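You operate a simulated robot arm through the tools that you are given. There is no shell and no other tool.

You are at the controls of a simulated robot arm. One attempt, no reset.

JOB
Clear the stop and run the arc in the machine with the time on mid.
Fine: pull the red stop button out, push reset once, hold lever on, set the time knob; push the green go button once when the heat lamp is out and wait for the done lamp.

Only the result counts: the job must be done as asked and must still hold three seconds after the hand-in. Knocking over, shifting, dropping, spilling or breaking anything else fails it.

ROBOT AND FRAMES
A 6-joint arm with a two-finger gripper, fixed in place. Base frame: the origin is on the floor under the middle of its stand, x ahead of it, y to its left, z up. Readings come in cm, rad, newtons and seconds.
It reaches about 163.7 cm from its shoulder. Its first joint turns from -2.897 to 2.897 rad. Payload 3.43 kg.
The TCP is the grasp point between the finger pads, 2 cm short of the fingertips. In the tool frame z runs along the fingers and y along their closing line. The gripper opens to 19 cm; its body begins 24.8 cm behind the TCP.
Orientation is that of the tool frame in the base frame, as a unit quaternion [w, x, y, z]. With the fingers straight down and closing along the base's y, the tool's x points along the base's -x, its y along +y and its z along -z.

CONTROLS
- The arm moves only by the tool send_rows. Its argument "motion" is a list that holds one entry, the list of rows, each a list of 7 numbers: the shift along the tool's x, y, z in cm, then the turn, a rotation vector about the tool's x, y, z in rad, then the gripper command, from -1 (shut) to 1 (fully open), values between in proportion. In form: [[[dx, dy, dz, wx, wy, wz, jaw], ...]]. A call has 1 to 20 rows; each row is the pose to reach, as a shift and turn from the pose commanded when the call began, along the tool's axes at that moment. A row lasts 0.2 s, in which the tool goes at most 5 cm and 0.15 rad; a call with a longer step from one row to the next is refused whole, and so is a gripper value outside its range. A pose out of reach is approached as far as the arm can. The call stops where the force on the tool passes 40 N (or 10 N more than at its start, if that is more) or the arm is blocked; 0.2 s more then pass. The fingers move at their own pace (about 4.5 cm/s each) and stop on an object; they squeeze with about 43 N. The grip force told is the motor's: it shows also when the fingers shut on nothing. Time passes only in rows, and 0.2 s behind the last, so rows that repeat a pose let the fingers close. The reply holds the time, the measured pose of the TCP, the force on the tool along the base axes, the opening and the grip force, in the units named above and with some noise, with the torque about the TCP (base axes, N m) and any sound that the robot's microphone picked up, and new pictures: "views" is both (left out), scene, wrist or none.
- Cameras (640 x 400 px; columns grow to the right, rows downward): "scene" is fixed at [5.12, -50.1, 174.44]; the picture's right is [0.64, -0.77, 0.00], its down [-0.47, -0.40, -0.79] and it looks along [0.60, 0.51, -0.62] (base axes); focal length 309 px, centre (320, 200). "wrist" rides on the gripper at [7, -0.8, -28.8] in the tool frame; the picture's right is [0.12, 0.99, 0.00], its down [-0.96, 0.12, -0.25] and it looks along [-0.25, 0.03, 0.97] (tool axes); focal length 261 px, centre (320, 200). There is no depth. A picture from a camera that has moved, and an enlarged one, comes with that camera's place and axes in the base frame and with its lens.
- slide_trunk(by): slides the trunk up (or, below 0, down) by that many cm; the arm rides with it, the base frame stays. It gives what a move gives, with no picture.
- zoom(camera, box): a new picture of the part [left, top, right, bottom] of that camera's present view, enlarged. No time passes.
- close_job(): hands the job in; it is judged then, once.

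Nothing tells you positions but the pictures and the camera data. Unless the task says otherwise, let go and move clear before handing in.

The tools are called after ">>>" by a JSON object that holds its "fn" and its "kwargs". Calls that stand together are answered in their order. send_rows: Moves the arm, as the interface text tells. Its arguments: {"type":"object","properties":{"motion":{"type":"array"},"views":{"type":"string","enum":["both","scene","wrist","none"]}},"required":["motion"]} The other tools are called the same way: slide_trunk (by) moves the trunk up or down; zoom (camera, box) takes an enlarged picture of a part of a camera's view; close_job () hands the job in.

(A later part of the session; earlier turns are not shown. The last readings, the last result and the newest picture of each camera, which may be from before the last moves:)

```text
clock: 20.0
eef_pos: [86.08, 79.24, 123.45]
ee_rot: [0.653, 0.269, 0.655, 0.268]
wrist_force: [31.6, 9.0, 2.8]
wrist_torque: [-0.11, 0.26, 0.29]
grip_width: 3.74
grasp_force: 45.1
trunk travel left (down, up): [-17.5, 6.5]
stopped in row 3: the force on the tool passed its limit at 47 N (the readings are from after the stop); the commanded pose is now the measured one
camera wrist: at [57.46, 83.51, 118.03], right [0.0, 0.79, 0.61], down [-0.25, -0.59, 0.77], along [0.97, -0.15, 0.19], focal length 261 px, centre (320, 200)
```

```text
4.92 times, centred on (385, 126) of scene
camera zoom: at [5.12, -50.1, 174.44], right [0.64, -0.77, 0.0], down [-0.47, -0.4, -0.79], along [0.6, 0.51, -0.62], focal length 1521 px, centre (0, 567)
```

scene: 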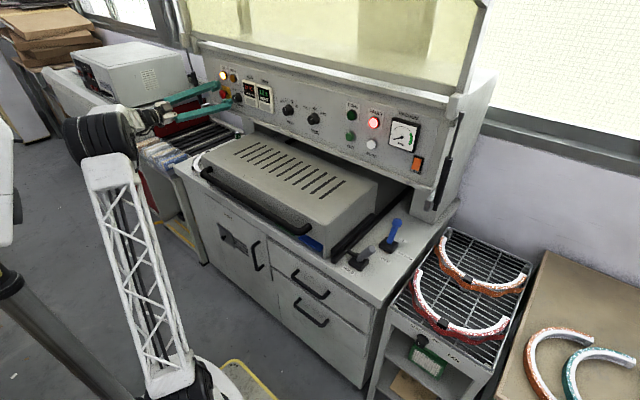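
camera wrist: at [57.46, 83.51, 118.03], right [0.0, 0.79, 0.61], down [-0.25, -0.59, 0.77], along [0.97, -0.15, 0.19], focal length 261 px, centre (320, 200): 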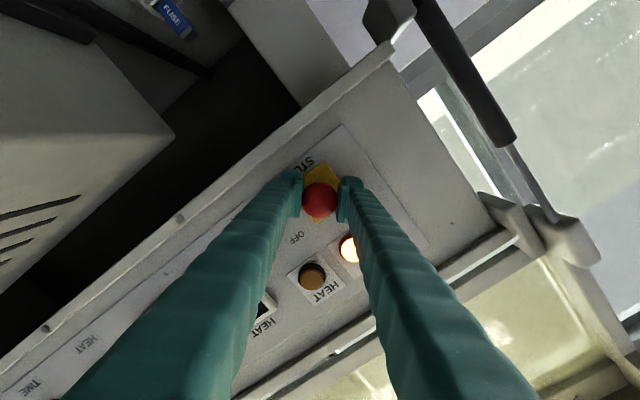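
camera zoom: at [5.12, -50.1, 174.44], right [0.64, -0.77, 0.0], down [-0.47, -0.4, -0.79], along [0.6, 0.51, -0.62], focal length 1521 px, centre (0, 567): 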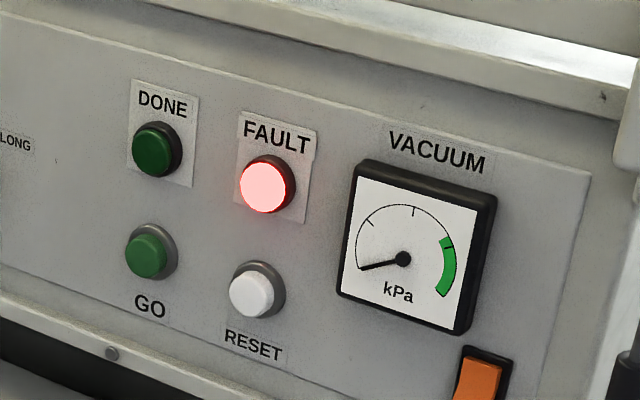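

The stop hit its end travel at 47 N, so it's fully out. Now I'll open gently and retreat straight back, clear of the power knob.

>>> {"fn": "send_rows", "kwargs": {"motion": [[[0, 0, 0, 0, 0, 0, -0.45], [0, 0, 0, 0, 0, 0, -0.35], [0, 0, 0, 0, 0, 0, -0.35], [0, 0, 0, 0, 0, 0, -0.35], [0, 0, -2, 0, 0, 0, -0.35], [0, 0, -5, 0, 0, 0, -0.35], [0, 0, -9, 0, 0, 0, -0.35], [0, 0, -13, 0, 0, 0, -0.35]]], "views": "both"}}

>>> {"fn": "zoom", "kwargs": {"camera": "scene", "box": [200, 75, 248, 105]}}

>>> {"fn": "zoom", "kwargs": {"camera": "scene", "box": [320, 85, 450, 166]}}

```text
clock: 21.8
eef_pos: [72.81, 79.27, 123.66]
ee_rot: [0.653, 0.27, 0.655, 0.268]
wrist_force: [0.2, 1.0, -0.5]
wrist_torque: [-0.03, -0.08, 0.0]
grip_width: 6.18
grasp_force: 0.0
trunk travel left (down, up): [-17.5, 6.5]
camera wrist: at [44.16, 83.5, 118.16], right [0.0, 0.79, 0.61], down [-0.25, -0.59, 0.77], along [0.97, -0.15, 0.19], focal length 261 px, centre (320, 200)
```

scene: 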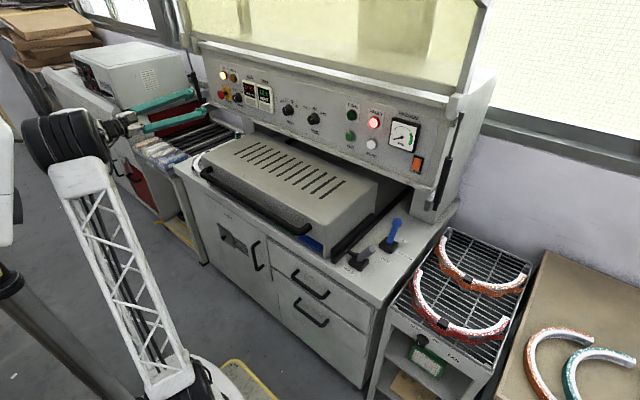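
wrist: 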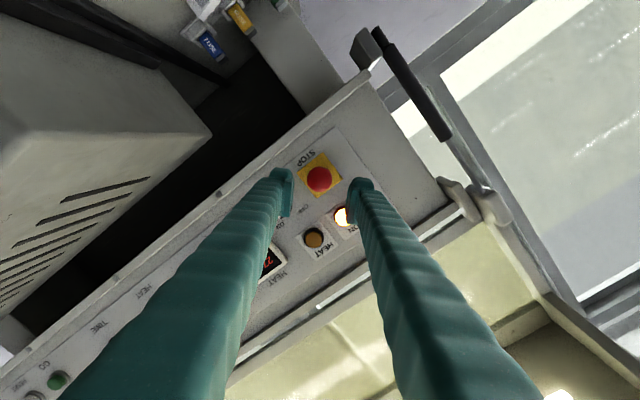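

```text
13.33 times, centred on (224, 90) of scene
camera zoom: at [5.12, -50.1, 174.44], right [0.64, -0.77, 0.0], down [-0.47, -0.4, -0.79], along [0.6, 0.51, -0.62], focal length 4120 px, centre (1600, 1667)
```

zoom: 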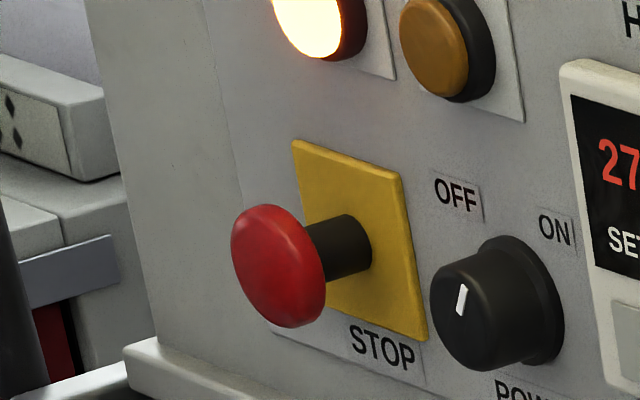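

```text
4.92 times, centred on (385, 126) of scene
camera zoom: at [5.12, -50.1, 174.44], right [0.64, -0.77, 0.0], down [-0.47, -0.4, -0.79], along [0.6, 0.51, -0.62], focal length 1521 px, centre (0, 567)
```

zoom: 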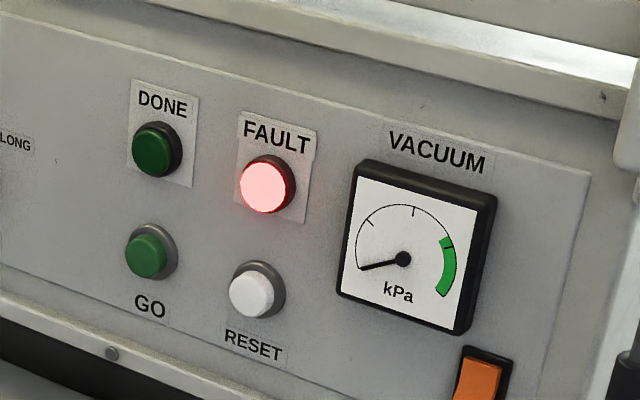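

The stop is out and stayed out; the fault lamp still needs the reset. Next I'll move right in front of the panel at standoff, rolling back to level and closing the fingers.

>>> {"fn": "send_rows", "kwargs": {"motion": [[[-2.85, -2.8, 0, 0, 0, -0.0714, -1], [-5.7, -5.6, 0, 0, 0, -0.1427, -1], [-8.6, -8.4, 0, 0, 0, -0.214, -1], [-11.45, -11.2, 0, 0, 0, -0.2855, -1], [-14.3, -14, 0, 0, 0, -0.357, -1], [-17.2, -16.7, 0, 0, 0, -0.428, -1], [-20, -19.5, 0, 0, 0, -0.4995, -1], [-22.9, -22.3, 0, 0, 0, -0.571, -1], [-25.8, -25.1, 0, 0, 0, -0.642, -1], [-28.6, -27.9, 0, 0, 0, -0.7136, -1], [-31.5, -30.7, 0, 0, 0, -0.785, -1], [-31.5, -30.7, 0, 0, 0, -0.785, -1]]], "views": "both"}}

```text
clock: 24.4
eef_pos: [72.76, 35.2, 124.45]
ee_rot: [0.706, -0.003, 0.709, -0.002]
wrist_force: [-0.6, 0.9, -0.2]
wrist_torque: [-0.01, -0.03, -0.03]
grip_width: 0.0
grasp_force: 34.5
trunk travel left (down, up): [-17.5, 6.5]
camera wrist: at [44.14, 34.29, 117.58], right [0.0, 0.99, -0.12], down [-0.24, 0.12, 0.96], along [0.97, 0.03, 0.24], focal length 261 px, centre (320, 200)
```

scene: 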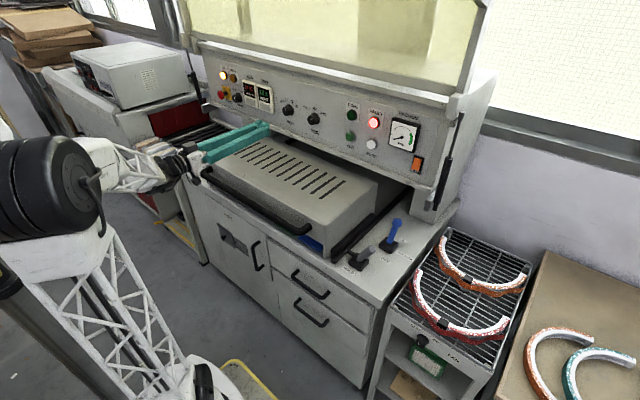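
wrist: 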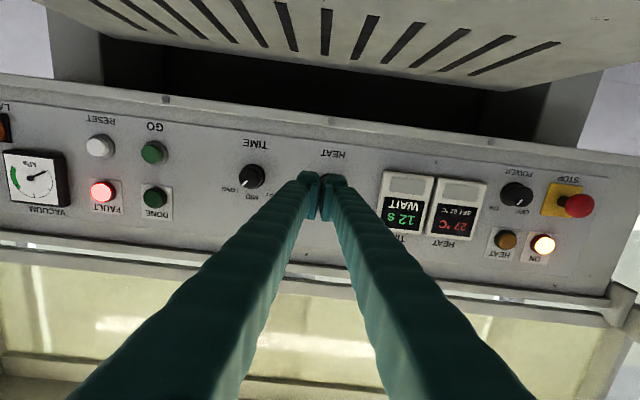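

I'm level at [73,35,124] with the fingers closed. I'll continue right to line up with RESET at about y≈-2.

>>> {"fn": "send_rows", "kwargs": {"motion": [[[0, -2.66, 0, 0, 0, 0, -1], [0, -5.3, 0, 0, 0, 0, -1], [0, -8, 0, 0, 0, 0, -1], [0.1, -10.6, 0, 0, 0, 0, -1], [0.1, -13.3, 0, 0, 0, 0, -1], [0.2, -16, 0, 0, 0, 0, -1], [0.2, -18.6, 0, 0, 0, 0, -1], [0.3, -21.3, 0, 0, 0, 0, -1], [0.3, -23.9, 0, 0, 0, 0, -1], [0.4, -26.6, 0, 0, 0, 0, -1], [0.4, -29.3, 0, 0, 0, 0, -1], [0.4, -31.9, 0, 0, 0, 0, -1], [0.4, -34.6, 0, 0, 0, 0, -1], [0.4, -37.2, 0, 0, 0, 0, -1], [0.4, -37.2, 0, 0, 0, 0, -1]]], "views": "both"}}

>>> {"fn": "zoom", "kwargs": {"camera": "wrist", "box": [240, 120, 400, 220]}}

```text
clock: 27.6
eef_pos: [72.65, -1.94, 124.25]
ee_rot: [0.706, -0.001, 0.708, -0.002]
wrist_force: [-0.6, 0.2, 0.1]
wrist_torque: [-0.01, 0.01, -0.01]
grip_width: 0.0
grasp_force: 34.5
trunk travel left (down, up): [-17.5, 6.5]
camera wrist: at [44.08, -2.96, 117.34], right [0.0, 0.99, -0.12], down [-0.24, 0.12, 0.96], along [0.97, 0.03, 0.24], focal length 261 px, centre (320, 200)
```

scene: 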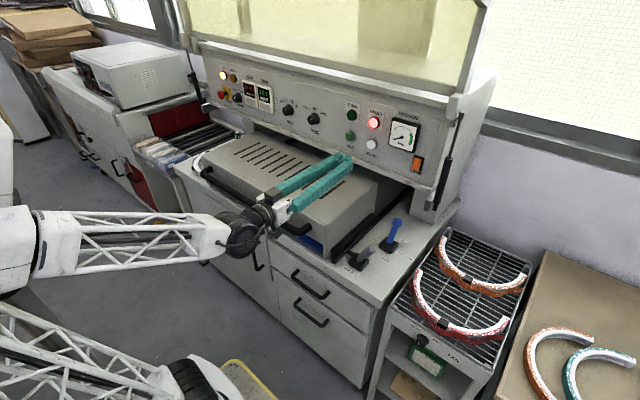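
wrist: 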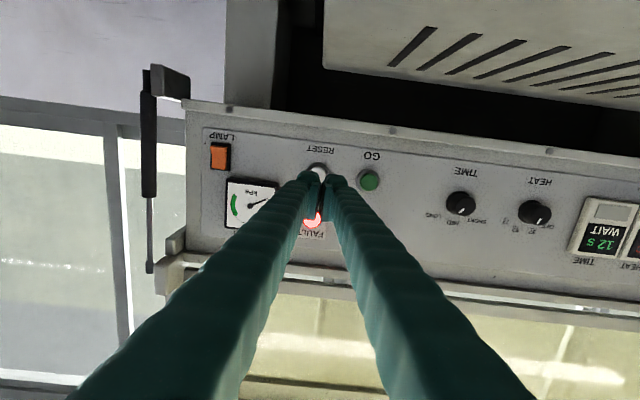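

```text
4.00 times, centred on (320, 170) of wrist
camera zoom: at [44.08, -2.96, 117.34], right [0.0, 0.99, -0.12], down [-0.24, 0.12, 0.96], along [0.97, 0.03, 0.24], focal length 1043 px, centre (320, 320)
```

zoom: 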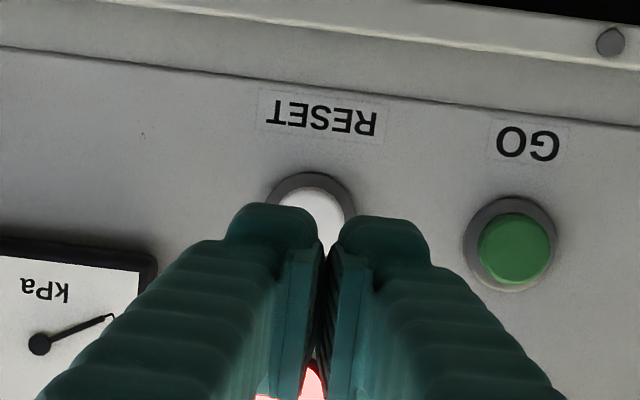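

The closed fingertips are aligned with RESET within a few millimetres and are clear of GO and the gauge. I'll approach to about 2 cm in front of it and check.

>>> {"fn": "send_rows", "kwargs": {"motion": [[[0, -0.1, 4, 0, 0, 0, -1], [0.1, -0.2, 8, 0, 0, 0, -1], [0.2, -0.3, 11, 0, 0, 0, -1], [0.2, -0.3, 11, 0, 0, 0, -1]]], "views": "wrist"}}

>>> {"fn": "zoom", "kwargs": {"camera": "wrist", "box": [240, 120, 400, 220]}}

>>> {"fn": "zoom", "kwargs": {"camera": "scene", "box": [330, 100, 410, 150]}}

```text
clock: 28.6
eef_pos: [83.9, -2.32, 124.14]
ee_rot: [0.706, -0.001, 0.708, -0.002]
wrist_force: [0.0, -1.2, -0.6]
wrist_torque: [-0.01, 0.01, 0.03]
grip_width: 0.0
grasp_force: 34.3
trunk travel left (down, up): [-17.5, 6.5]
camera wrist: at [55.16, -3.17, 117.13], right [0.0, 0.99, -0.12], down [-0.24, 0.12, 0.96], along [0.97, 0.03, 0.24], focal length 261 px, centre (320, 200)
```

wrist: 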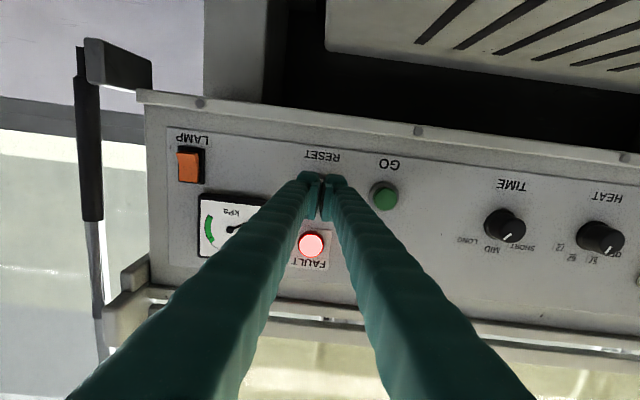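

```text
4.00 times, centred on (320, 170) of wrist
camera zoom: at [55.16, -3.17, 117.13], right [0.0, 0.99, -0.12], down [-0.24, 0.12, 0.96], along [0.97, 0.03, 0.24], focal length 1043 px, centre (320, 320)
```

zoom: 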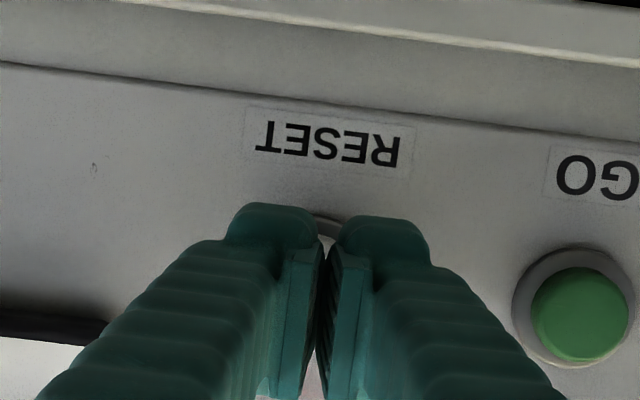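

```text
8.00 times, centred on (370, 125) of scene
camera zoom: at [5.12, -50.1, 174.44], right [0.64, -0.77, 0.0], down [-0.47, -0.4, -0.79], along [0.6, 0.51, -0.62], focal length 2472 px, centre (-80, 800)
```

zoom: 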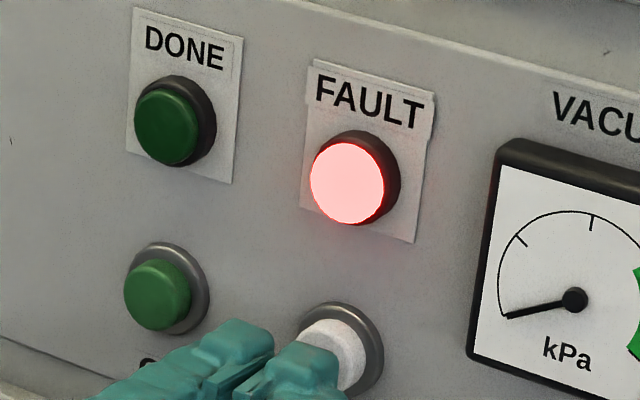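

The fingers are about 2 cm short of RESET and roughly half a centimetre high. I'll lower slightly and then press in small steps.

>>> {"fn": "send_rows", "kwargs": {"motion": [[[0.4, 0.15, 0, 0, 0, 0, -1], [0.4, 0.15, 0.7, 0, 0, 0, -1], [0.4, 0.15, 1.2, 0, 0, 0, -1], [0.4, 0.15, 1.5, 0, 0, 0, -1], [0.4, 0.15, 1.7, 0, 0, 0, -1], [0.4, 0.15, 1.9, 0, 0, 0, -1]]], "views": "wrist"}}

>>> {"fn": "zoom", "kwargs": {"camera": "scene", "box": [330, 100, 410, 150]}}

```text
clock: 30.0
eef_pos: [85.72, -2.2, 123.65]
ee_rot: [0.706, -0.001, 0.708, -0.003]
wrist_force: [-0.1, 0.3, 0.4]
wrist_torque: [-0.01, 0.01, 0.01]
grip_width: 0.0
grasp_force: 34.0
trunk travel left (down, up): [-17.5, 6.5]
camera wrist: at [57.0, -3.07, 116.73], right [0.0, 0.99, -0.12], down [-0.24, 0.12, 0.96], along [0.97, 0.03, 0.24], focal length 261 px, centre (320, 200)
```

wrist: 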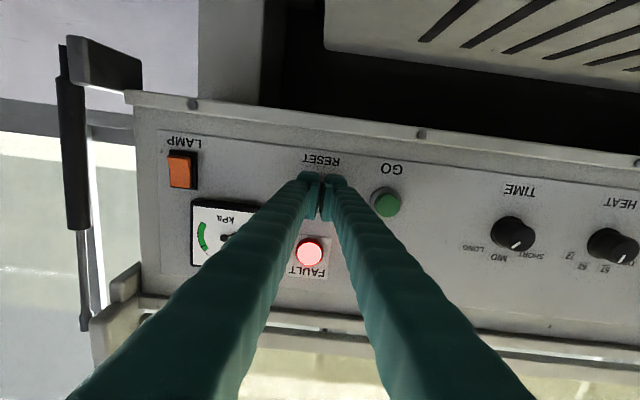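

```text
8.00 times, centred on (370, 125) of scene
camera zoom: at [5.12, -50.1, 174.44], right [0.64, -0.77, 0.0], down [-0.47, -0.4, -0.79], along [0.6, 0.51, -0.62], focal length 2472 px, centre (-80, 800)
```

zoom: 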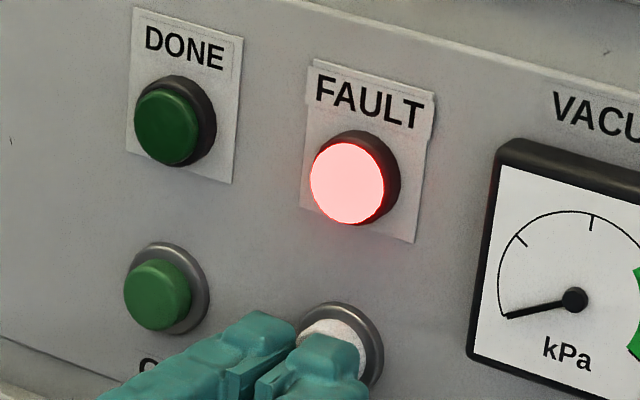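

No contact yet with the tips at x≈87.7. I'll keep pressing forward in 2 mm steps, with the force limit as a guard.

>>> {"fn": "send_rows", "kwargs": {"motion": [[[0, 0, 0.3, 0, 0, 0, -1], [0, 0, 0.5, 0, 0, 0, -1], [0, 0, 0.7, 0, 0, 0, -1], [0, 0, 0.9, 0, 0, 0, -1], [0, 0, 1.1, 0, 0, 0, -1]]], "views": "wrist"}}

>>> {"fn": "zoom", "kwargs": {"camera": "scene", "box": [330, 100, 410, 150]}}

```text
clock: 31.2
eef_pos: [86.71, -2.08, 123.55]
ee_rot: [0.706, -0.001, 0.708, -0.001]
wrist_force: [-3.9, -0.8, 2.1]
wrist_torque: [-0.01, -0.03, -0.04]
grip_width: 0.0
grasp_force: 34.1
trunk travel left (down, up): [-17.5, 6.5]
heard: click
camera wrist: at [58.04, -3.04, 116.68], right [0.0, 0.99, -0.12], down [-0.24, 0.12, 0.96], along [0.97, 0.03, 0.24], focal length 261 px, centre (320, 200)
```

wrist: 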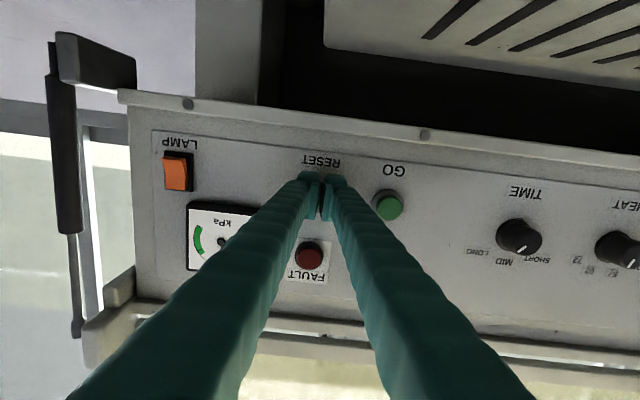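

```text
8.00 times, centred on (370, 125) of scene
camera zoom: at [5.12, -50.1, 174.44], right [0.64, -0.77, 0.0], down [-0.47, -0.4, -0.79], along [0.6, 0.51, -0.62], focal length 2472 px, centre (-80, 800)
```

zoom: 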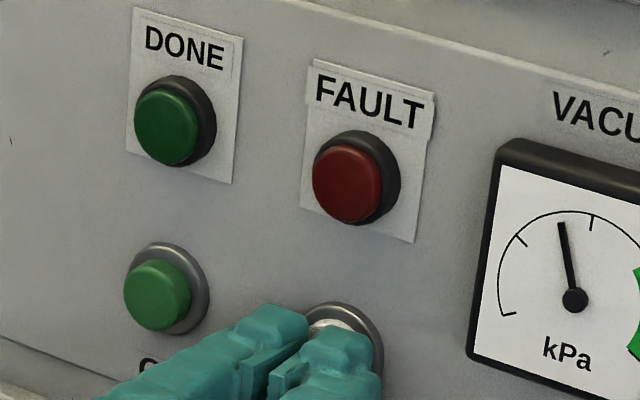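

A click was heard, the FAULT lamp went out and the vacuum gauge is rising, so RESET was pushed once. I'll retract straight back.

>>> {"fn": "send_rows", "kwargs": {"motion": [[[0, 0, -2, 0, 0, 0, -1], [0, 0, -6, 0, 0, 0, -1], [0, 0, -10, 0, 0, 0, -1], [0, 0, -14, 0, 0, 0, -1], [0, 0, -14, 0, 0, 0, -1]]], "views": "both"}}

>>> {"fn": "zoom", "kwargs": {"camera": "scene", "box": [200, 50, 330, 131]}}

>>> {"fn": "zoom", "kwargs": {"camera": "scene", "box": [320, 85, 450, 166]}}

>>> {"fn": "zoom", "kwargs": {"camera": "scene", "box": [330, 210, 410, 260]}}

```text
clock: 32.4
eef_pos: [72.7, -2.15, 123.75]
ee_rot: [0.707, 0.0, 0.708, -0.001]
wrist_force: [1.3, -0.2, -0.5]
wrist_torque: [-0.03, -0.02, -0.05]
grip_width: 0.0
grasp_force: 34.4
trunk travel left (down, up): [-17.5, 6.5]
camera wrist: at [44.05, -3.09, 116.74], right [0.0, 0.99, -0.12], down [-0.24, 0.12, 0.96], along [0.97, 0.03, 0.24], focal length 261 px, centre (320, 200)
```

scene: 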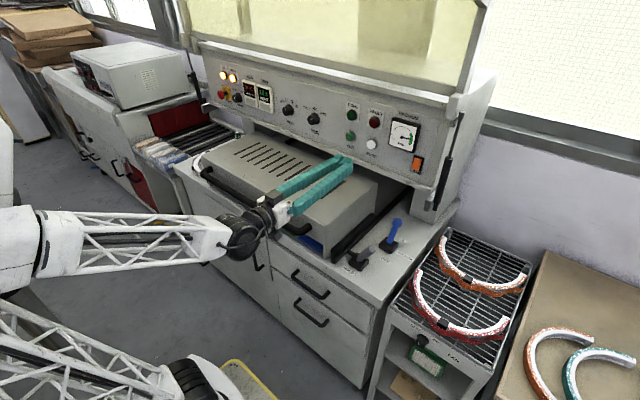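
wrist: 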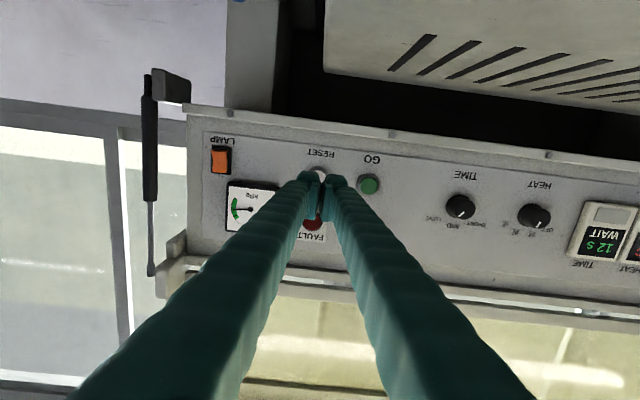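

```text
4.92 times, centred on (265, 90) of scene
camera zoom: at [5.12, -50.1, 174.44], right [0.64, -0.77, 0.0], down [-0.47, -0.4, -0.79], along [0.6, 0.51, -0.62], focal length 1521 px, centre (591, 739)
```

zoom: 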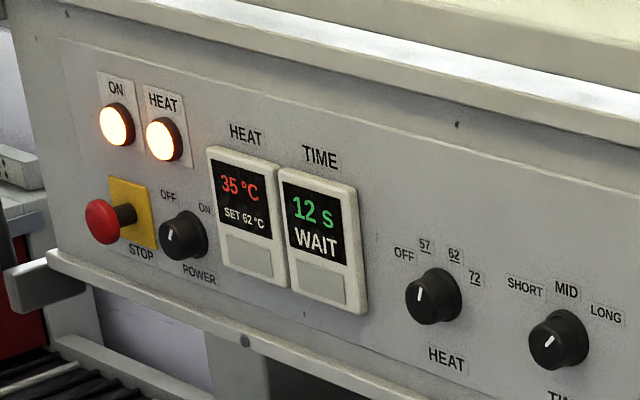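

```text
4.92 times, centred on (385, 126) of scene
camera zoom: at [5.12, -50.1, 174.44], right [0.64, -0.77, 0.0], down [-0.47, -0.4, -0.79], along [0.6, 0.51, -0.62], focal length 1521 px, centre (0, 567)
```

zoom: 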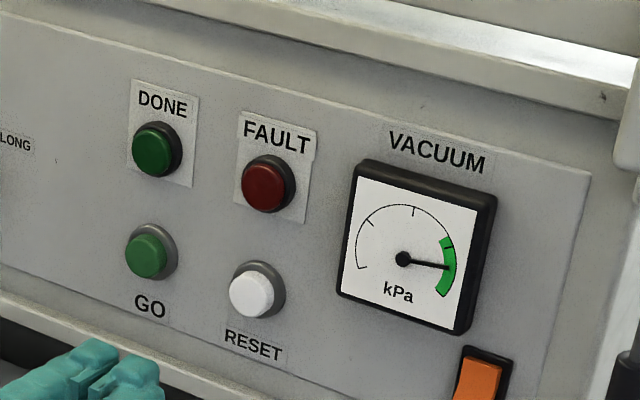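

```text
8.00 times, centred on (370, 235) of scene
camera zoom: at [5.12, -50.1, 174.44], right [0.64, -0.77, 0.0], down [-0.47, -0.4, -0.79], along [0.6, 0.51, -0.62], focal length 2472 px, centre (-80, -80)
```

zoom: 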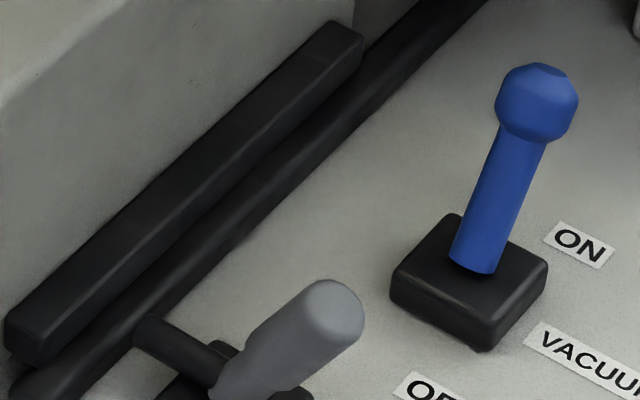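

RESET worked: FAULT is off, vacuum is in the green, and HEAT is lit and warming from 35 °C. Next is the HOLD lever; I'll turn the gripper straight down above it to look closely before touching it.

>>> {"fn": "send_rows", "kwargs": {"motion": [[[-0.5, -1.3, -0.5, 0, 0.131, 0, -1], [-1, -2.7, -1, 0, 0.262, 0, -1], [-1.5, -4, -1.5, 0, 0.393, 0, -1], [-2, -5.3, -2, 0, 0.524, 0, -1], [-2.5, -6.7, -2.5, 0, 0.654, 0, -1], [-3, -8, -3, 0, 0.785, 0, -1], [-3, -9.3, -3.5, 0, 0.916, 0, -1], [-3, -10.7, -4, 0, 1.047, 0, -1], [-3, -12, -4.5, 0, 1.178, 0, -1], [-3, -13.3, -5, 0, 1.309, 0, -1], [-3, -14.7, -5.5, 0, 1.44, 0, -1], [-3, -16, -6, 0, 1.571, 0, -1], [-3, -16, -6, 0, 1.571, 0, -1]]], "views": "both"}}

>>> {"fn": "zoom", "kwargs": {"camera": "wrist", "box": [200, 120, 440, 270]}}

```text
clock: 35.2
eef_pos: [66.39, -18.99, 127.82]
ee_rot: [0.088, -0.006, 0.99, 0.109]
wrist_force: [0.1, -0.5, 1.1]
wrist_torque: [-0.03, -0.02, -0.02]
grip_width: 0.02
grasp_force: 34.4
out of reach, approached as far as the arm can: row 2, 3, 4, 7, 8, 9, 10, 11, 12, 13
trunk travel left (down, up): [-17.5, 6.5]
camera wrist: at [54.61, -25.96, 154.04], right [-0.15, 0.97, 0.19], down [0.9, 0.05, 0.43], along [0.41, 0.24, -0.88], focal length 261 px, centre (320, 200)
```

scene: 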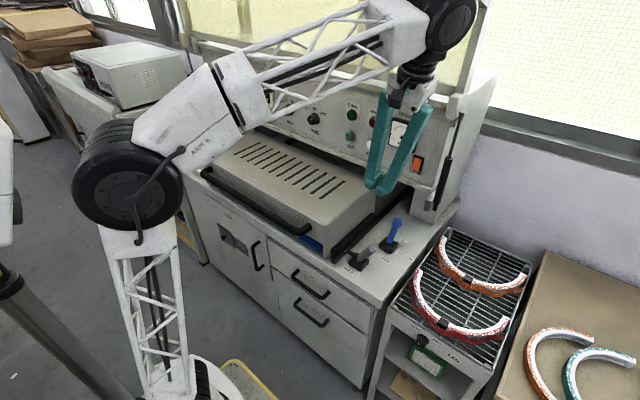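
wrist: 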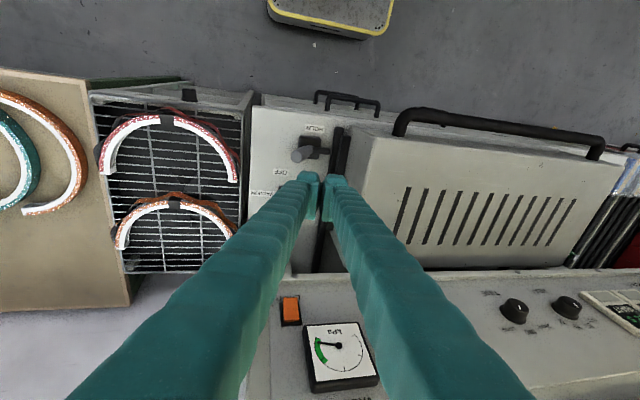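

```text
2.67 times, centred on (320, 195) of wrist
camera zoom: at [54.61, -25.96, 154.04], right [-0.15, 0.97, 0.19], down [0.9, 0.05, 0.43], along [0.41, 0.24, -0.88], focal length 695 px, centre (320, 213)
```

zoom: 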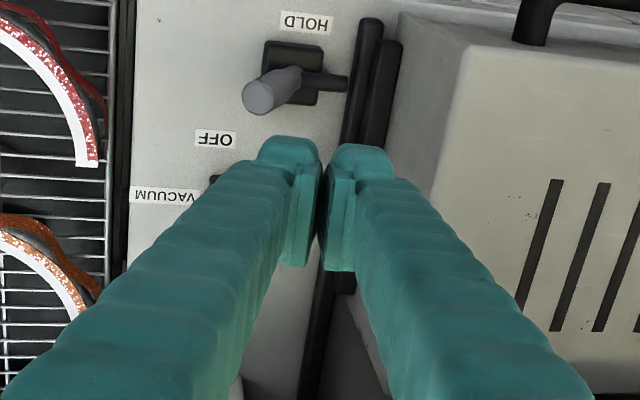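

The handle leans to the right (-y), with a dark pin pointing left toward the hood rail, so ON is presumably toward the hood. The last pose was at the edge of reach; I'll come lower, where it should be reachable, for a closer look.

>>> {"fn": "send_rows", "kwargs": {"motion": [[[0, 0, 3, 0, 0, 0, -1], [0, 0, 6, 0, 0, 0, -1], [0, 0, 9, 0, 0, 0, -1], [0, 0, 12, 0, 0, 0, -1], [0, 0, 12, 0, 0, 0, -1]]], "views": "both"}}

>>> {"fn": "zoom", "kwargs": {"camera": "wrist", "box": [200, 100, 440, 250]}}

>>> {"fn": "zoom", "kwargs": {"camera": "scene", "box": [330, 210, 410, 260]}}

>>> {"fn": "zoom", "kwargs": {"camera": "scene", "box": [330, 230, 394, 270]}}

```text
clock: 36.4
eef_pos: [68.36, -16.33, 115.99]
ee_rot: [0.09, -0.006, 0.99, 0.112]
wrist_force: [-0.6, 0.3, 0.5]
wrist_torque: [0.02, 0.02, -0.01]
grip_width: 0.0
grasp_force: 34.0
trunk travel left (down, up): [-17.5, 6.5]
camera wrist: at [56.59, -23.6, 142.26], right [-0.15, 0.97, 0.2], down [0.9, 0.05, 0.44], along [0.41, 0.24, -0.88], focal length 261 px, centre (320, 200)
```

scene: 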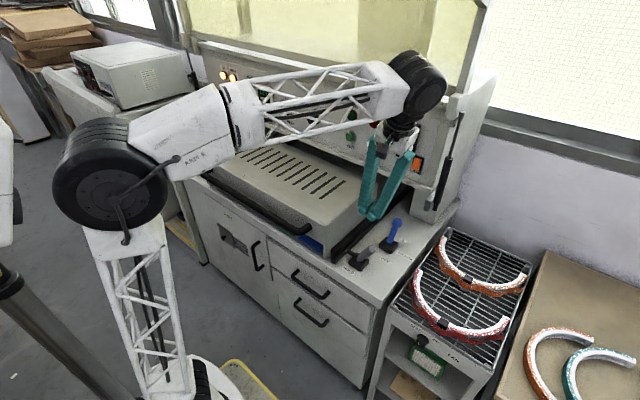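
wrist: 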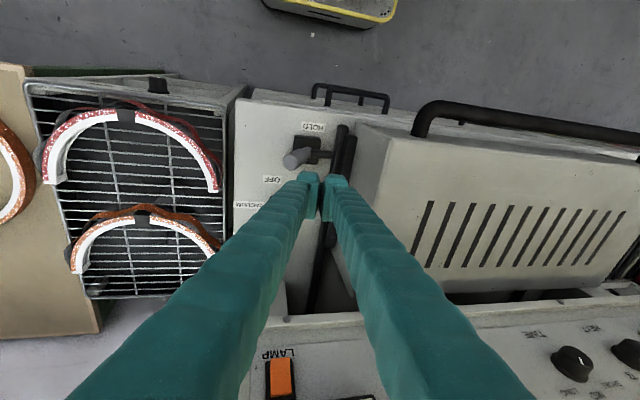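

```text
2.67 times, centred on (320, 175) of wrist
camera zoom: at [56.59, -23.6, 142.26], right [-0.15, 0.97, 0.2], down [0.9, 0.05, 0.44], along [0.41, 0.24, -0.88], focal length 695 px, centre (320, 267)
```

zoom: 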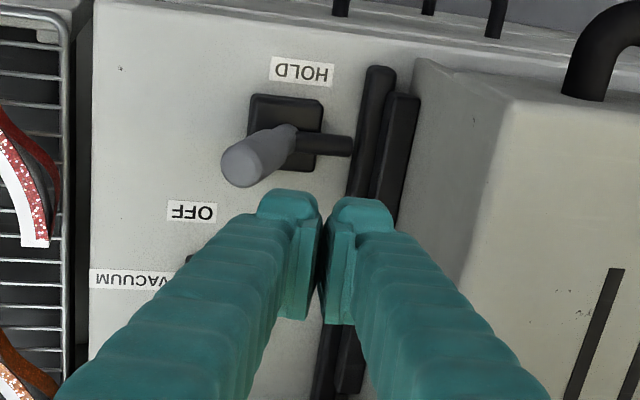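

```text
8.00 times, centred on (370, 235) of scene
camera zoom: at [5.12, -50.1, 174.44], right [0.64, -0.77, 0.0], down [-0.47, -0.4, -0.79], along [0.6, 0.51, -0.62], focal length 2472 px, centre (-80, -80)
```

zoom: 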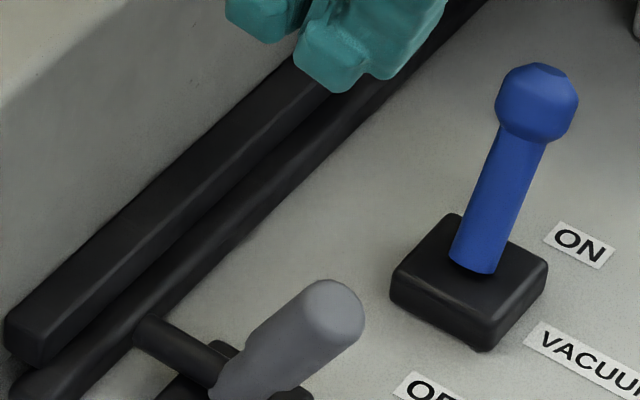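

```text
10.00 times, centred on (362, 250) of scene
camera zoom: at [5.12, -50.1, 174.44], right [0.64, -0.77, 0.0], down [-0.47, -0.4, -0.79], along [0.6, 0.51, -0.62], focal length 3090 px, centre (-100, -300)
```

zoom: 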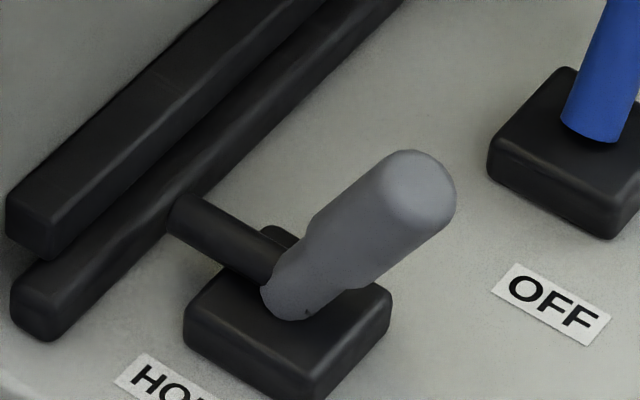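

The handle and pin look like a toggle clamp: tipping the handle left (+y) brings the pin down on the rail, so that should be ON. I'll straighten the tool and go to the free right side of the handle, staying above it.

>>> {"fn": "send_rows", "kwargs": {"motion": [[[0.03, -2.7, 2, 0.055, 0.044, 0.003, -1], [0.06, -5.35, 4, 0.11, 0.088, 0.006, -1], [0.09, -8.0, 6, 0.164, 0.132, 0.009, -1], [0.12, -10.7, 8, 0.219, 0.1766, 0.012, -1], [0.12, -10.7, 8, 0.219, 0.1766, 0.012, -1]]], "views": "both"}}

>>> {"fn": "zoom", "kwargs": {"camera": "wrist", "box": [200, 100, 440, 250]}}

```text
clock: 37.6
eef_pos: [69.63, -24.56, 105.84]
ee_rot: [0.077, 0.0, 0.99, 0.114]
wrist_force: [-0.8, -0.8, 0.1]
wrist_torque: [0.01, 0.02, 0.01]
grip_width: 0.01
grasp_force: 34.2
out of reach, approached as far as the arm can: row 1, 2, 3, 4, 5
trunk travel left (down, up): [-17.5, 6.5]
camera wrist: at [58.56, -31.89, 132.28], right [-0.14, 0.97, 0.21], down [0.91, 0.04, 0.41], along [0.39, 0.25, -0.89], focal length 261 px, centre (320, 200)
```

scene: 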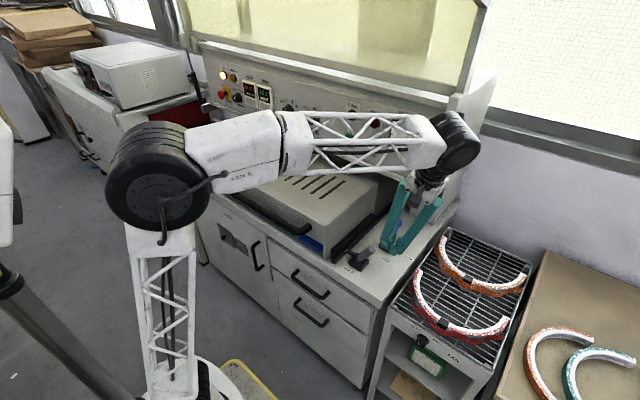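
wrist: 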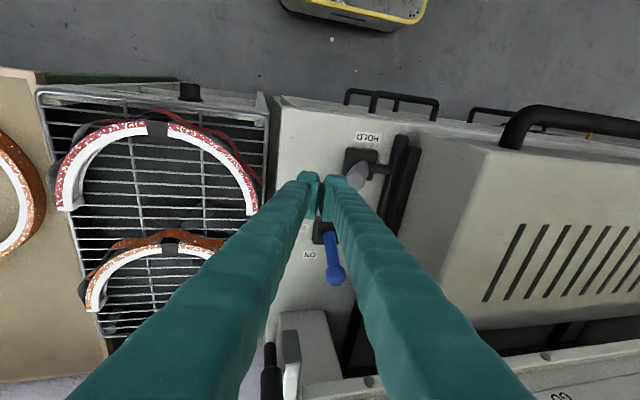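

```text
2.67 times, centred on (320, 175) of wrist
camera zoom: at [58.56, -31.89, 132.28], right [-0.14, 0.97, 0.21], down [0.91, 0.04, 0.41], along [0.39, 0.25, -0.89], focal length 695 px, centre (320, 267)
```

zoom: 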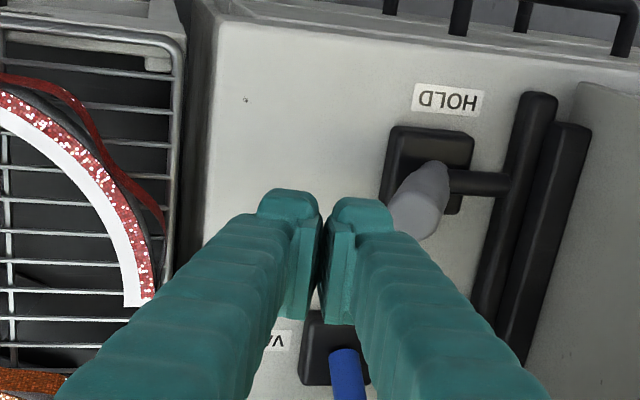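

The tool has a slight lean with its tips to the left, which suits pushing left. I'll lower the closed fingertips on the right of the handle, to about 6 cm above the bench.

>>> {"fn": "send_rows", "kwargs": {"motion": [[[0.4, -0.5, 3, 0, 0, 0, -1], [0.8, -1.0, 6, 0, 0, 0, -1], [1.15, -1.54, 9.2, 0, 0, 0, -1], [1.15, -1.54, 9.2, 0, 0, 0, -1]]], "views": "both"}}

>>> {"fn": "zoom", "kwargs": {"camera": "wrist", "box": [240, 130, 400, 230]}}

>>> {"fn": "zoom", "kwargs": {"camera": "scene", "box": [330, 210, 426, 270]}}

>>> {"fn": "zoom", "kwargs": {"camera": "scene", "box": [210, 60, 290, 110]}}

```text
clock: 38.6
eef_pos: [70.07, -23.92, 96.52]
ee_rot: [0.077, 0.0, 0.99, 0.114]
wrist_force: [0.0, 0.9, 0.8]
wrist_torque: [0.0, 0.01, 0.0]
grip_width: 0.0
grasp_force: 34.2
trunk travel left (down, up): [-17.5, 6.5]
camera wrist: at [58.84, -31.23, 122.98], right [-0.14, 0.97, 0.21], down [0.91, 0.04, 0.41], along [0.39, 0.25, -0.89], focal length 261 px, centre (320, 200)
```

scene: 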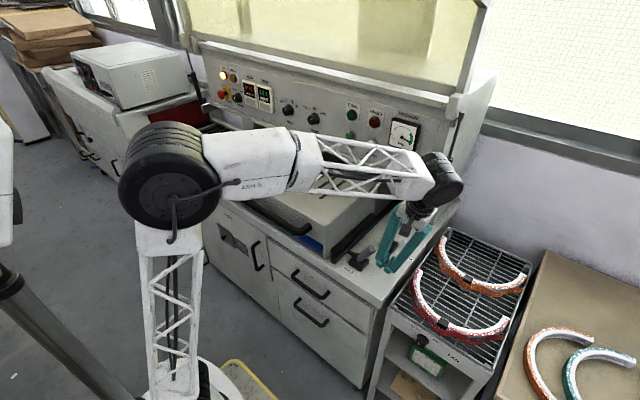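
wrist: 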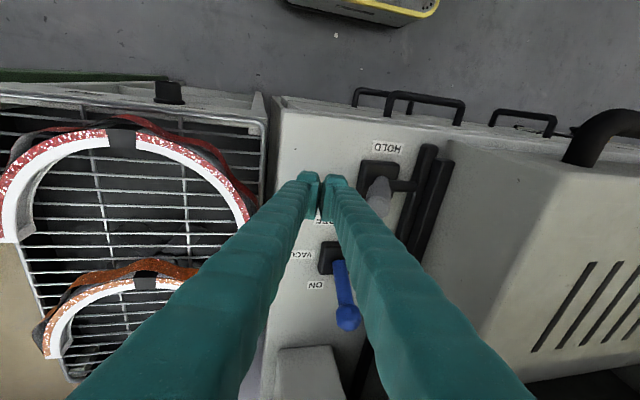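

```text
4.00 times, centred on (320, 180) of wrist
camera zoom: at [58.84, -31.23, 122.98], right [-0.14, 0.97, 0.21], down [0.91, 0.04, 0.41], along [0.39, 0.25, -0.89], focal length 1043 px, centre (320, 280)
```

zoom: 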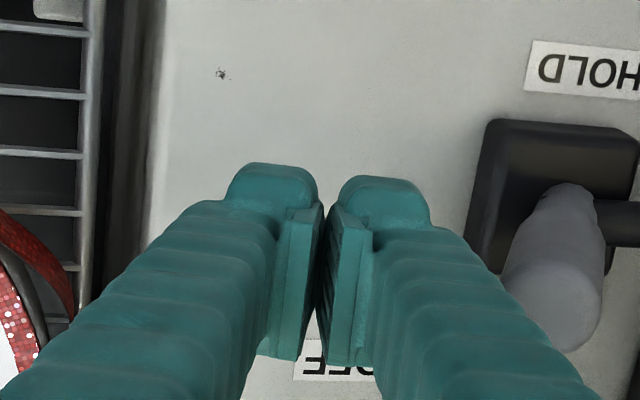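

```text
6.67 times, centred on (378, 240) of scene
camera zoom: at [5.12, -50.1, 174.44], right [0.64, -0.77, 0.0], down [-0.47, -0.4, -0.79], along [0.6, 0.51, -0.62], focal length 2060 px, centre (-67, -67)
```

zoom: 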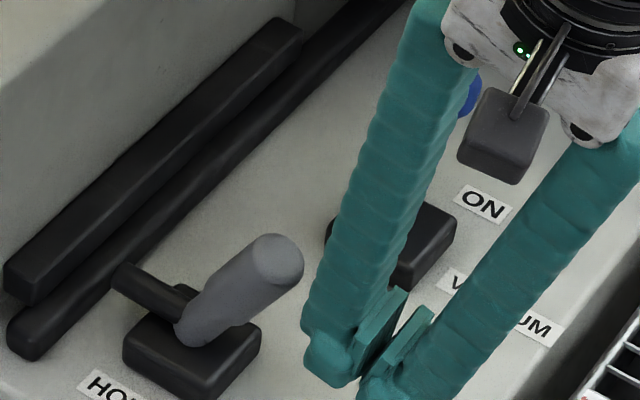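

```text
8.00 times, centred on (250, 85) of scene
camera zoom: at [5.12, -50.1, 174.44], right [0.64, -0.77, 0.0], down [-0.47, -0.4, -0.79], along [0.6, 0.51, -0.62], focal length 2472 px, centre (880, 1120)
```

zoom: 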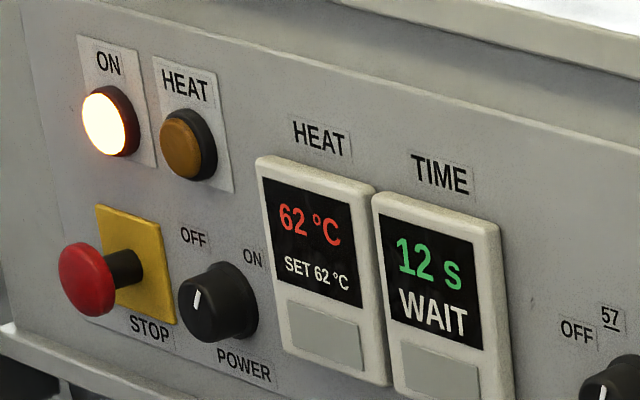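

Heat has already reached 62 °C with its lamp out, and the timer shows 12 s WAIT. The closed fingers are beside the handle, so I'll push it left (+y) slowly and watch the force.

>>> {"fn": "send_rows", "kwargs": {"motion": [[[0.02, 0.97, 0.23, 0, 0, 0, -1], [0.03, 1.46, 0.34, 0, 0, 0, -1], [0.04, 1.95, 0.45, 0, 0, 0, -1], [0.04, 2.44, 0.57, 0, 0, 0, -1], [0.05, 2.92, 0.68, 0, 0, 0, -1], [0.06, 3.41, 0.79, 0, 0, 0, -1], [0.07, 3.9, 0.9, 0, 0, 0, -1]]], "views": "wrist"}}

>>> {"fn": "zoom", "kwargs": {"camera": "scene", "box": [330, 210, 426, 270]}}

```text
clock: 40.2
eef_pos: [69.93, -19.75, 96.62]
ee_rot: [0.078, 0.0, 0.99, 0.116]
wrist_force: [-0.1, -3.7, 1.0]
wrist_torque: [0.11, -0.01, 0.0]
grip_width: 0.0
grasp_force: 34.5
trunk travel left (down, up): [-17.5, 6.5]
camera wrist: at [58.82, -27.2, 122.95], right [-0.14, 0.97, 0.21], down [0.91, 0.04, 0.41], along [0.39, 0.25, -0.89], focal length 261 px, centre (320, 200)
```

wrist: 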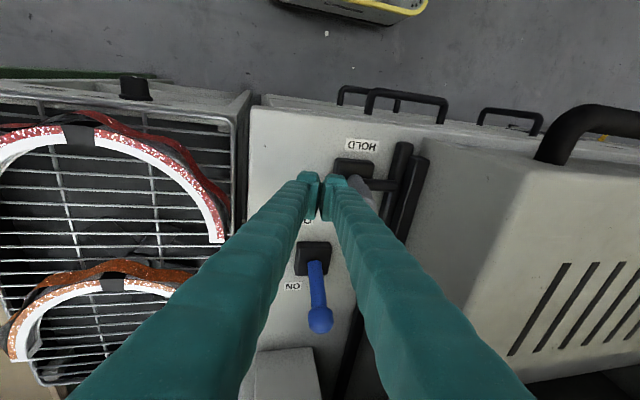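

```text
6.67 times, centred on (378, 240) of scene
camera zoom: at [5.12, -50.1, 174.44], right [0.64, -0.77, 0.0], down [-0.47, -0.4, -0.79], along [0.6, 0.51, -0.62], focal length 2060 px, centre (-67, -67)
```

zoom: 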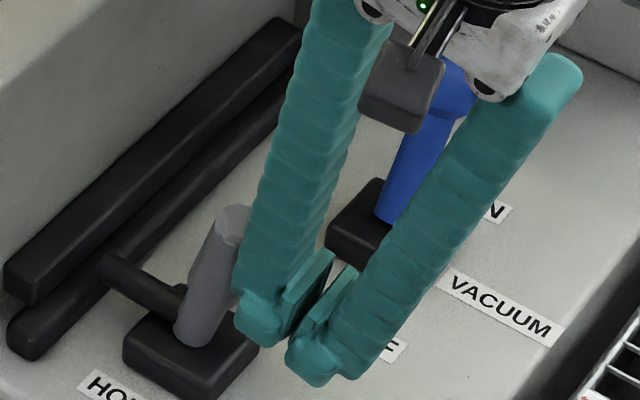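

The handle is swinging left easily (3.7 N) and the pin is moving toward the rail. I'll continue pushing.

>>> {"fn": "send_rows", "kwargs": {"motion": [[[0.01, 0.49, 0.11, 0, 0, 0, -1], [0.02, 0.97, 0.23, 0, 0, 0, -1], [0.03, 1.46, 0.34, 0, 0, 0, -1], [0.04, 1.95, 0.45, 0, 0, 0, -1], [0.04, 2.44, 0.57, 0, 0, 0, -1], [0.05, 2.92, 0.68, 0, 0, 0, -1]]], "views": "wrist"}}

>>> {"fn": "zoom", "kwargs": {"camera": "scene", "box": [330, 210, 426, 270]}}

>>> {"fn": "zoom", "kwargs": {"camera": "wrist", "box": [280, 110, 440, 210]}}

```text
clock: 41.6
eef_pos: [70.14, -16.9, 96.6]
ee_rot: [0.077, 0.0, 0.99, 0.114]
wrist_force: [-0.3, 0.2, 0.5]
wrist_torque: [0.04, 0.01, 0.02]
grip_width: 0.0
grasp_force: 34.0
trunk travel left (down, up): [-17.5, 6.5]
camera wrist: at [58.85, -24.17, 122.99], right [-0.14, 0.97, 0.21], down [0.91, 0.04, 0.41], along [0.39, 0.25, -0.89], focal length 261 px, centre (320, 200)
```

wrist: 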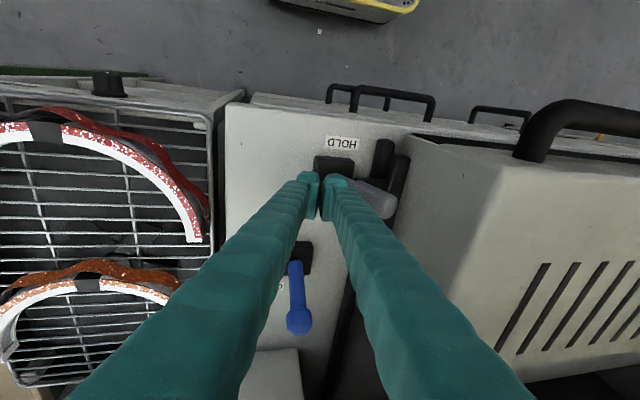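

```text
6.67 times, centred on (378, 240) of scene
camera zoom: at [5.12, -50.1, 174.44], right [0.64, -0.77, 0.0], down [-0.47, -0.4, -0.79], along [0.6, 0.51, -0.62], focal length 2060 px, centre (-67, -67)
```

zoom: 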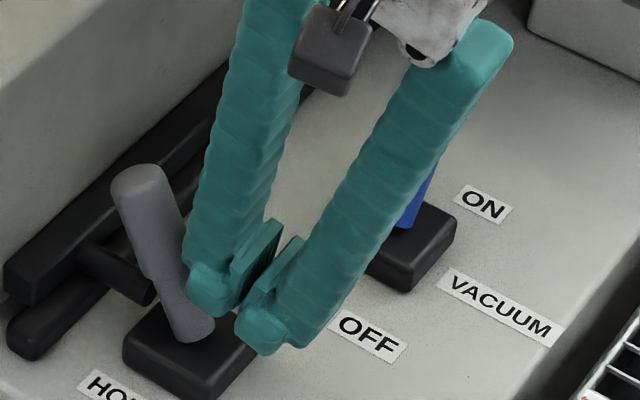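

```text
4.00 times, centred on (360, 160) of wrist
camera zoom: at [58.85, -24.17, 122.99], right [-0.14, 0.97, 0.21], down [0.91, 0.04, 0.41], along [0.39, 0.25, -0.89], focal length 1043 px, centre (160, 360)
```

zoom: 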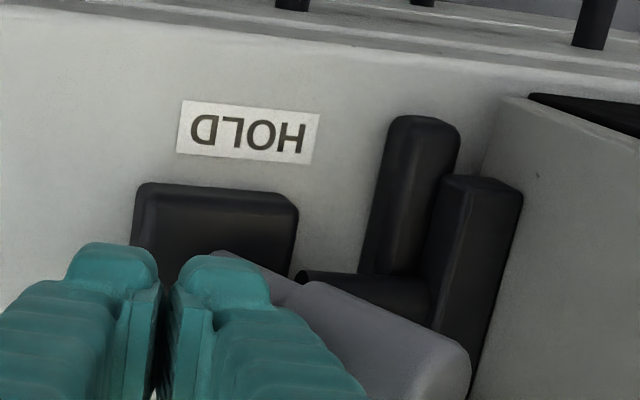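

The HOLD lever snapped over to the left and its pin has gone into the rail block, so hold is on. I'll back out along the fingers and check the displays.

>>> {"fn": "send_rows", "kwargs": {"motion": [[[0, -1, 0, 0, 0, 0, -1], [0, -2, -3, 0, 0, 0, -1], [0, -2, -7, 0, 0, 0, -1], [0, -2, -11, 0, 0, 0, -1], [0, -2, -15, 0, 0, 0, -1], [0, -2, -19, 0, 0, 0, -1], [0, -2, -23, 0, 0, 0, -1]]], "views": "both"}}

>>> {"fn": "zoom", "kwargs": {"camera": "scene", "box": [330, 200, 426, 260]}}

>>> {"fn": "zoom", "kwargs": {"camera": "scene", "box": [210, 60, 290, 110]}}

>>> {"fn": "zoom", "kwargs": {"camera": "scene", "box": [320, 85, 450, 166]}}

```text
clock: 43.2
eef_pos: [66.78, -23.93, 118.24]
ee_rot: [0.077, -0.001, 0.99, 0.117]
wrist_force: [0.3, -0.1, -0.1]
wrist_torque: [-0.02, 0.01, 0.0]
grip_width: 0.0
grasp_force: 34.5
trunk travel left (down, up): [-17.5, 6.5]
camera wrist: at [55.45, -31.44, 144.59], right [-0.14, 0.97, 0.21], down [0.91, 0.04, 0.41], along [0.39, 0.25, -0.89], focal length 261 px, centre (320, 200)
```

scene: 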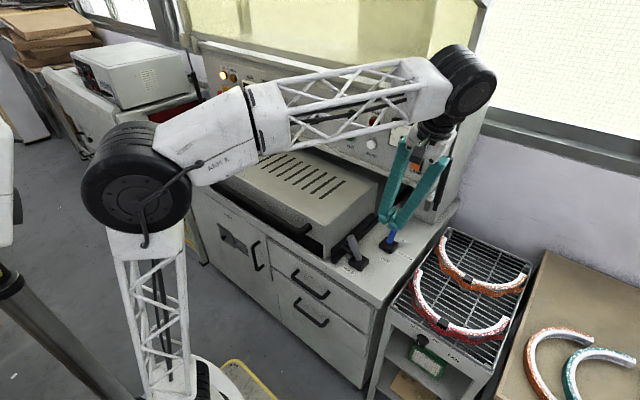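
wrist: 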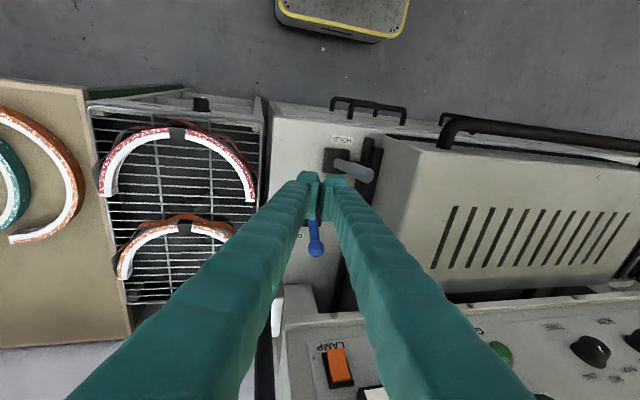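

```text
6.67 times, centred on (378, 230) of scene
camera zoom: at [5.12, -50.1, 174.44], right [0.64, -0.77, 0.0], down [-0.47, -0.4, -0.79], along [0.6, 0.51, -0.62], focal length 2060 px, centre (-67, 0)
```

zoom: 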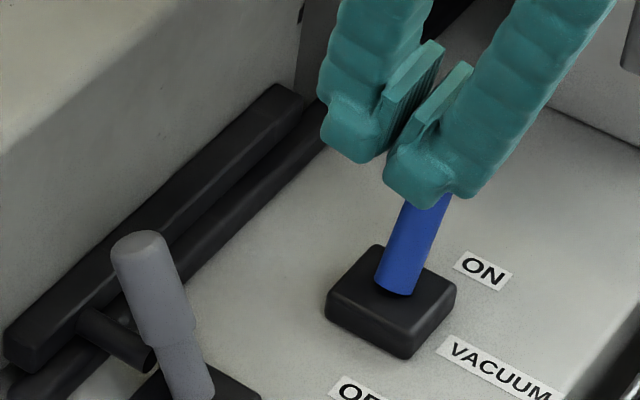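

```text
8.00 times, centred on (250, 85) of scene
camera zoom: at [5.12, -50.1, 174.44], right [0.64, -0.77, 0.0], down [-0.47, -0.4, -0.79], along [0.6, 0.51, -0.62], focal length 2472 px, centre (880, 1120)
```

zoom: 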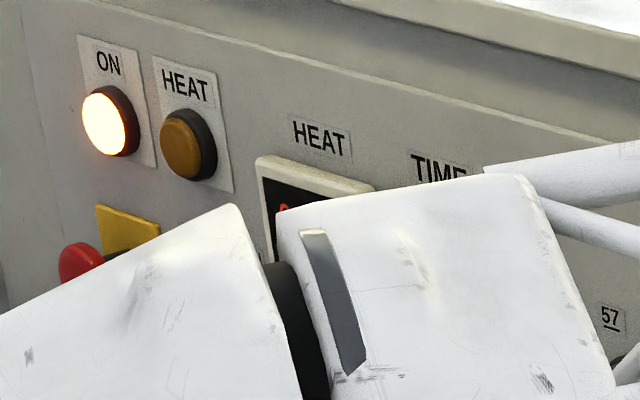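

```text
4.92 times, centred on (385, 126) of scene
camera zoom: at [5.12, -50.1, 174.44], right [0.64, -0.77, 0.0], down [-0.47, -0.4, -0.79], along [0.6, 0.51, -0.62], focal length 1521 px, centre (0, 567)
```

zoom: 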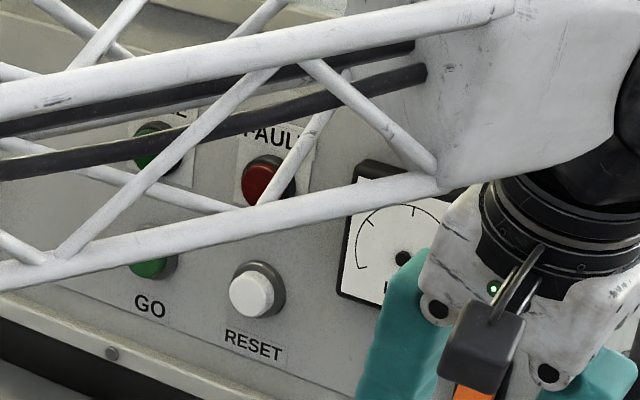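

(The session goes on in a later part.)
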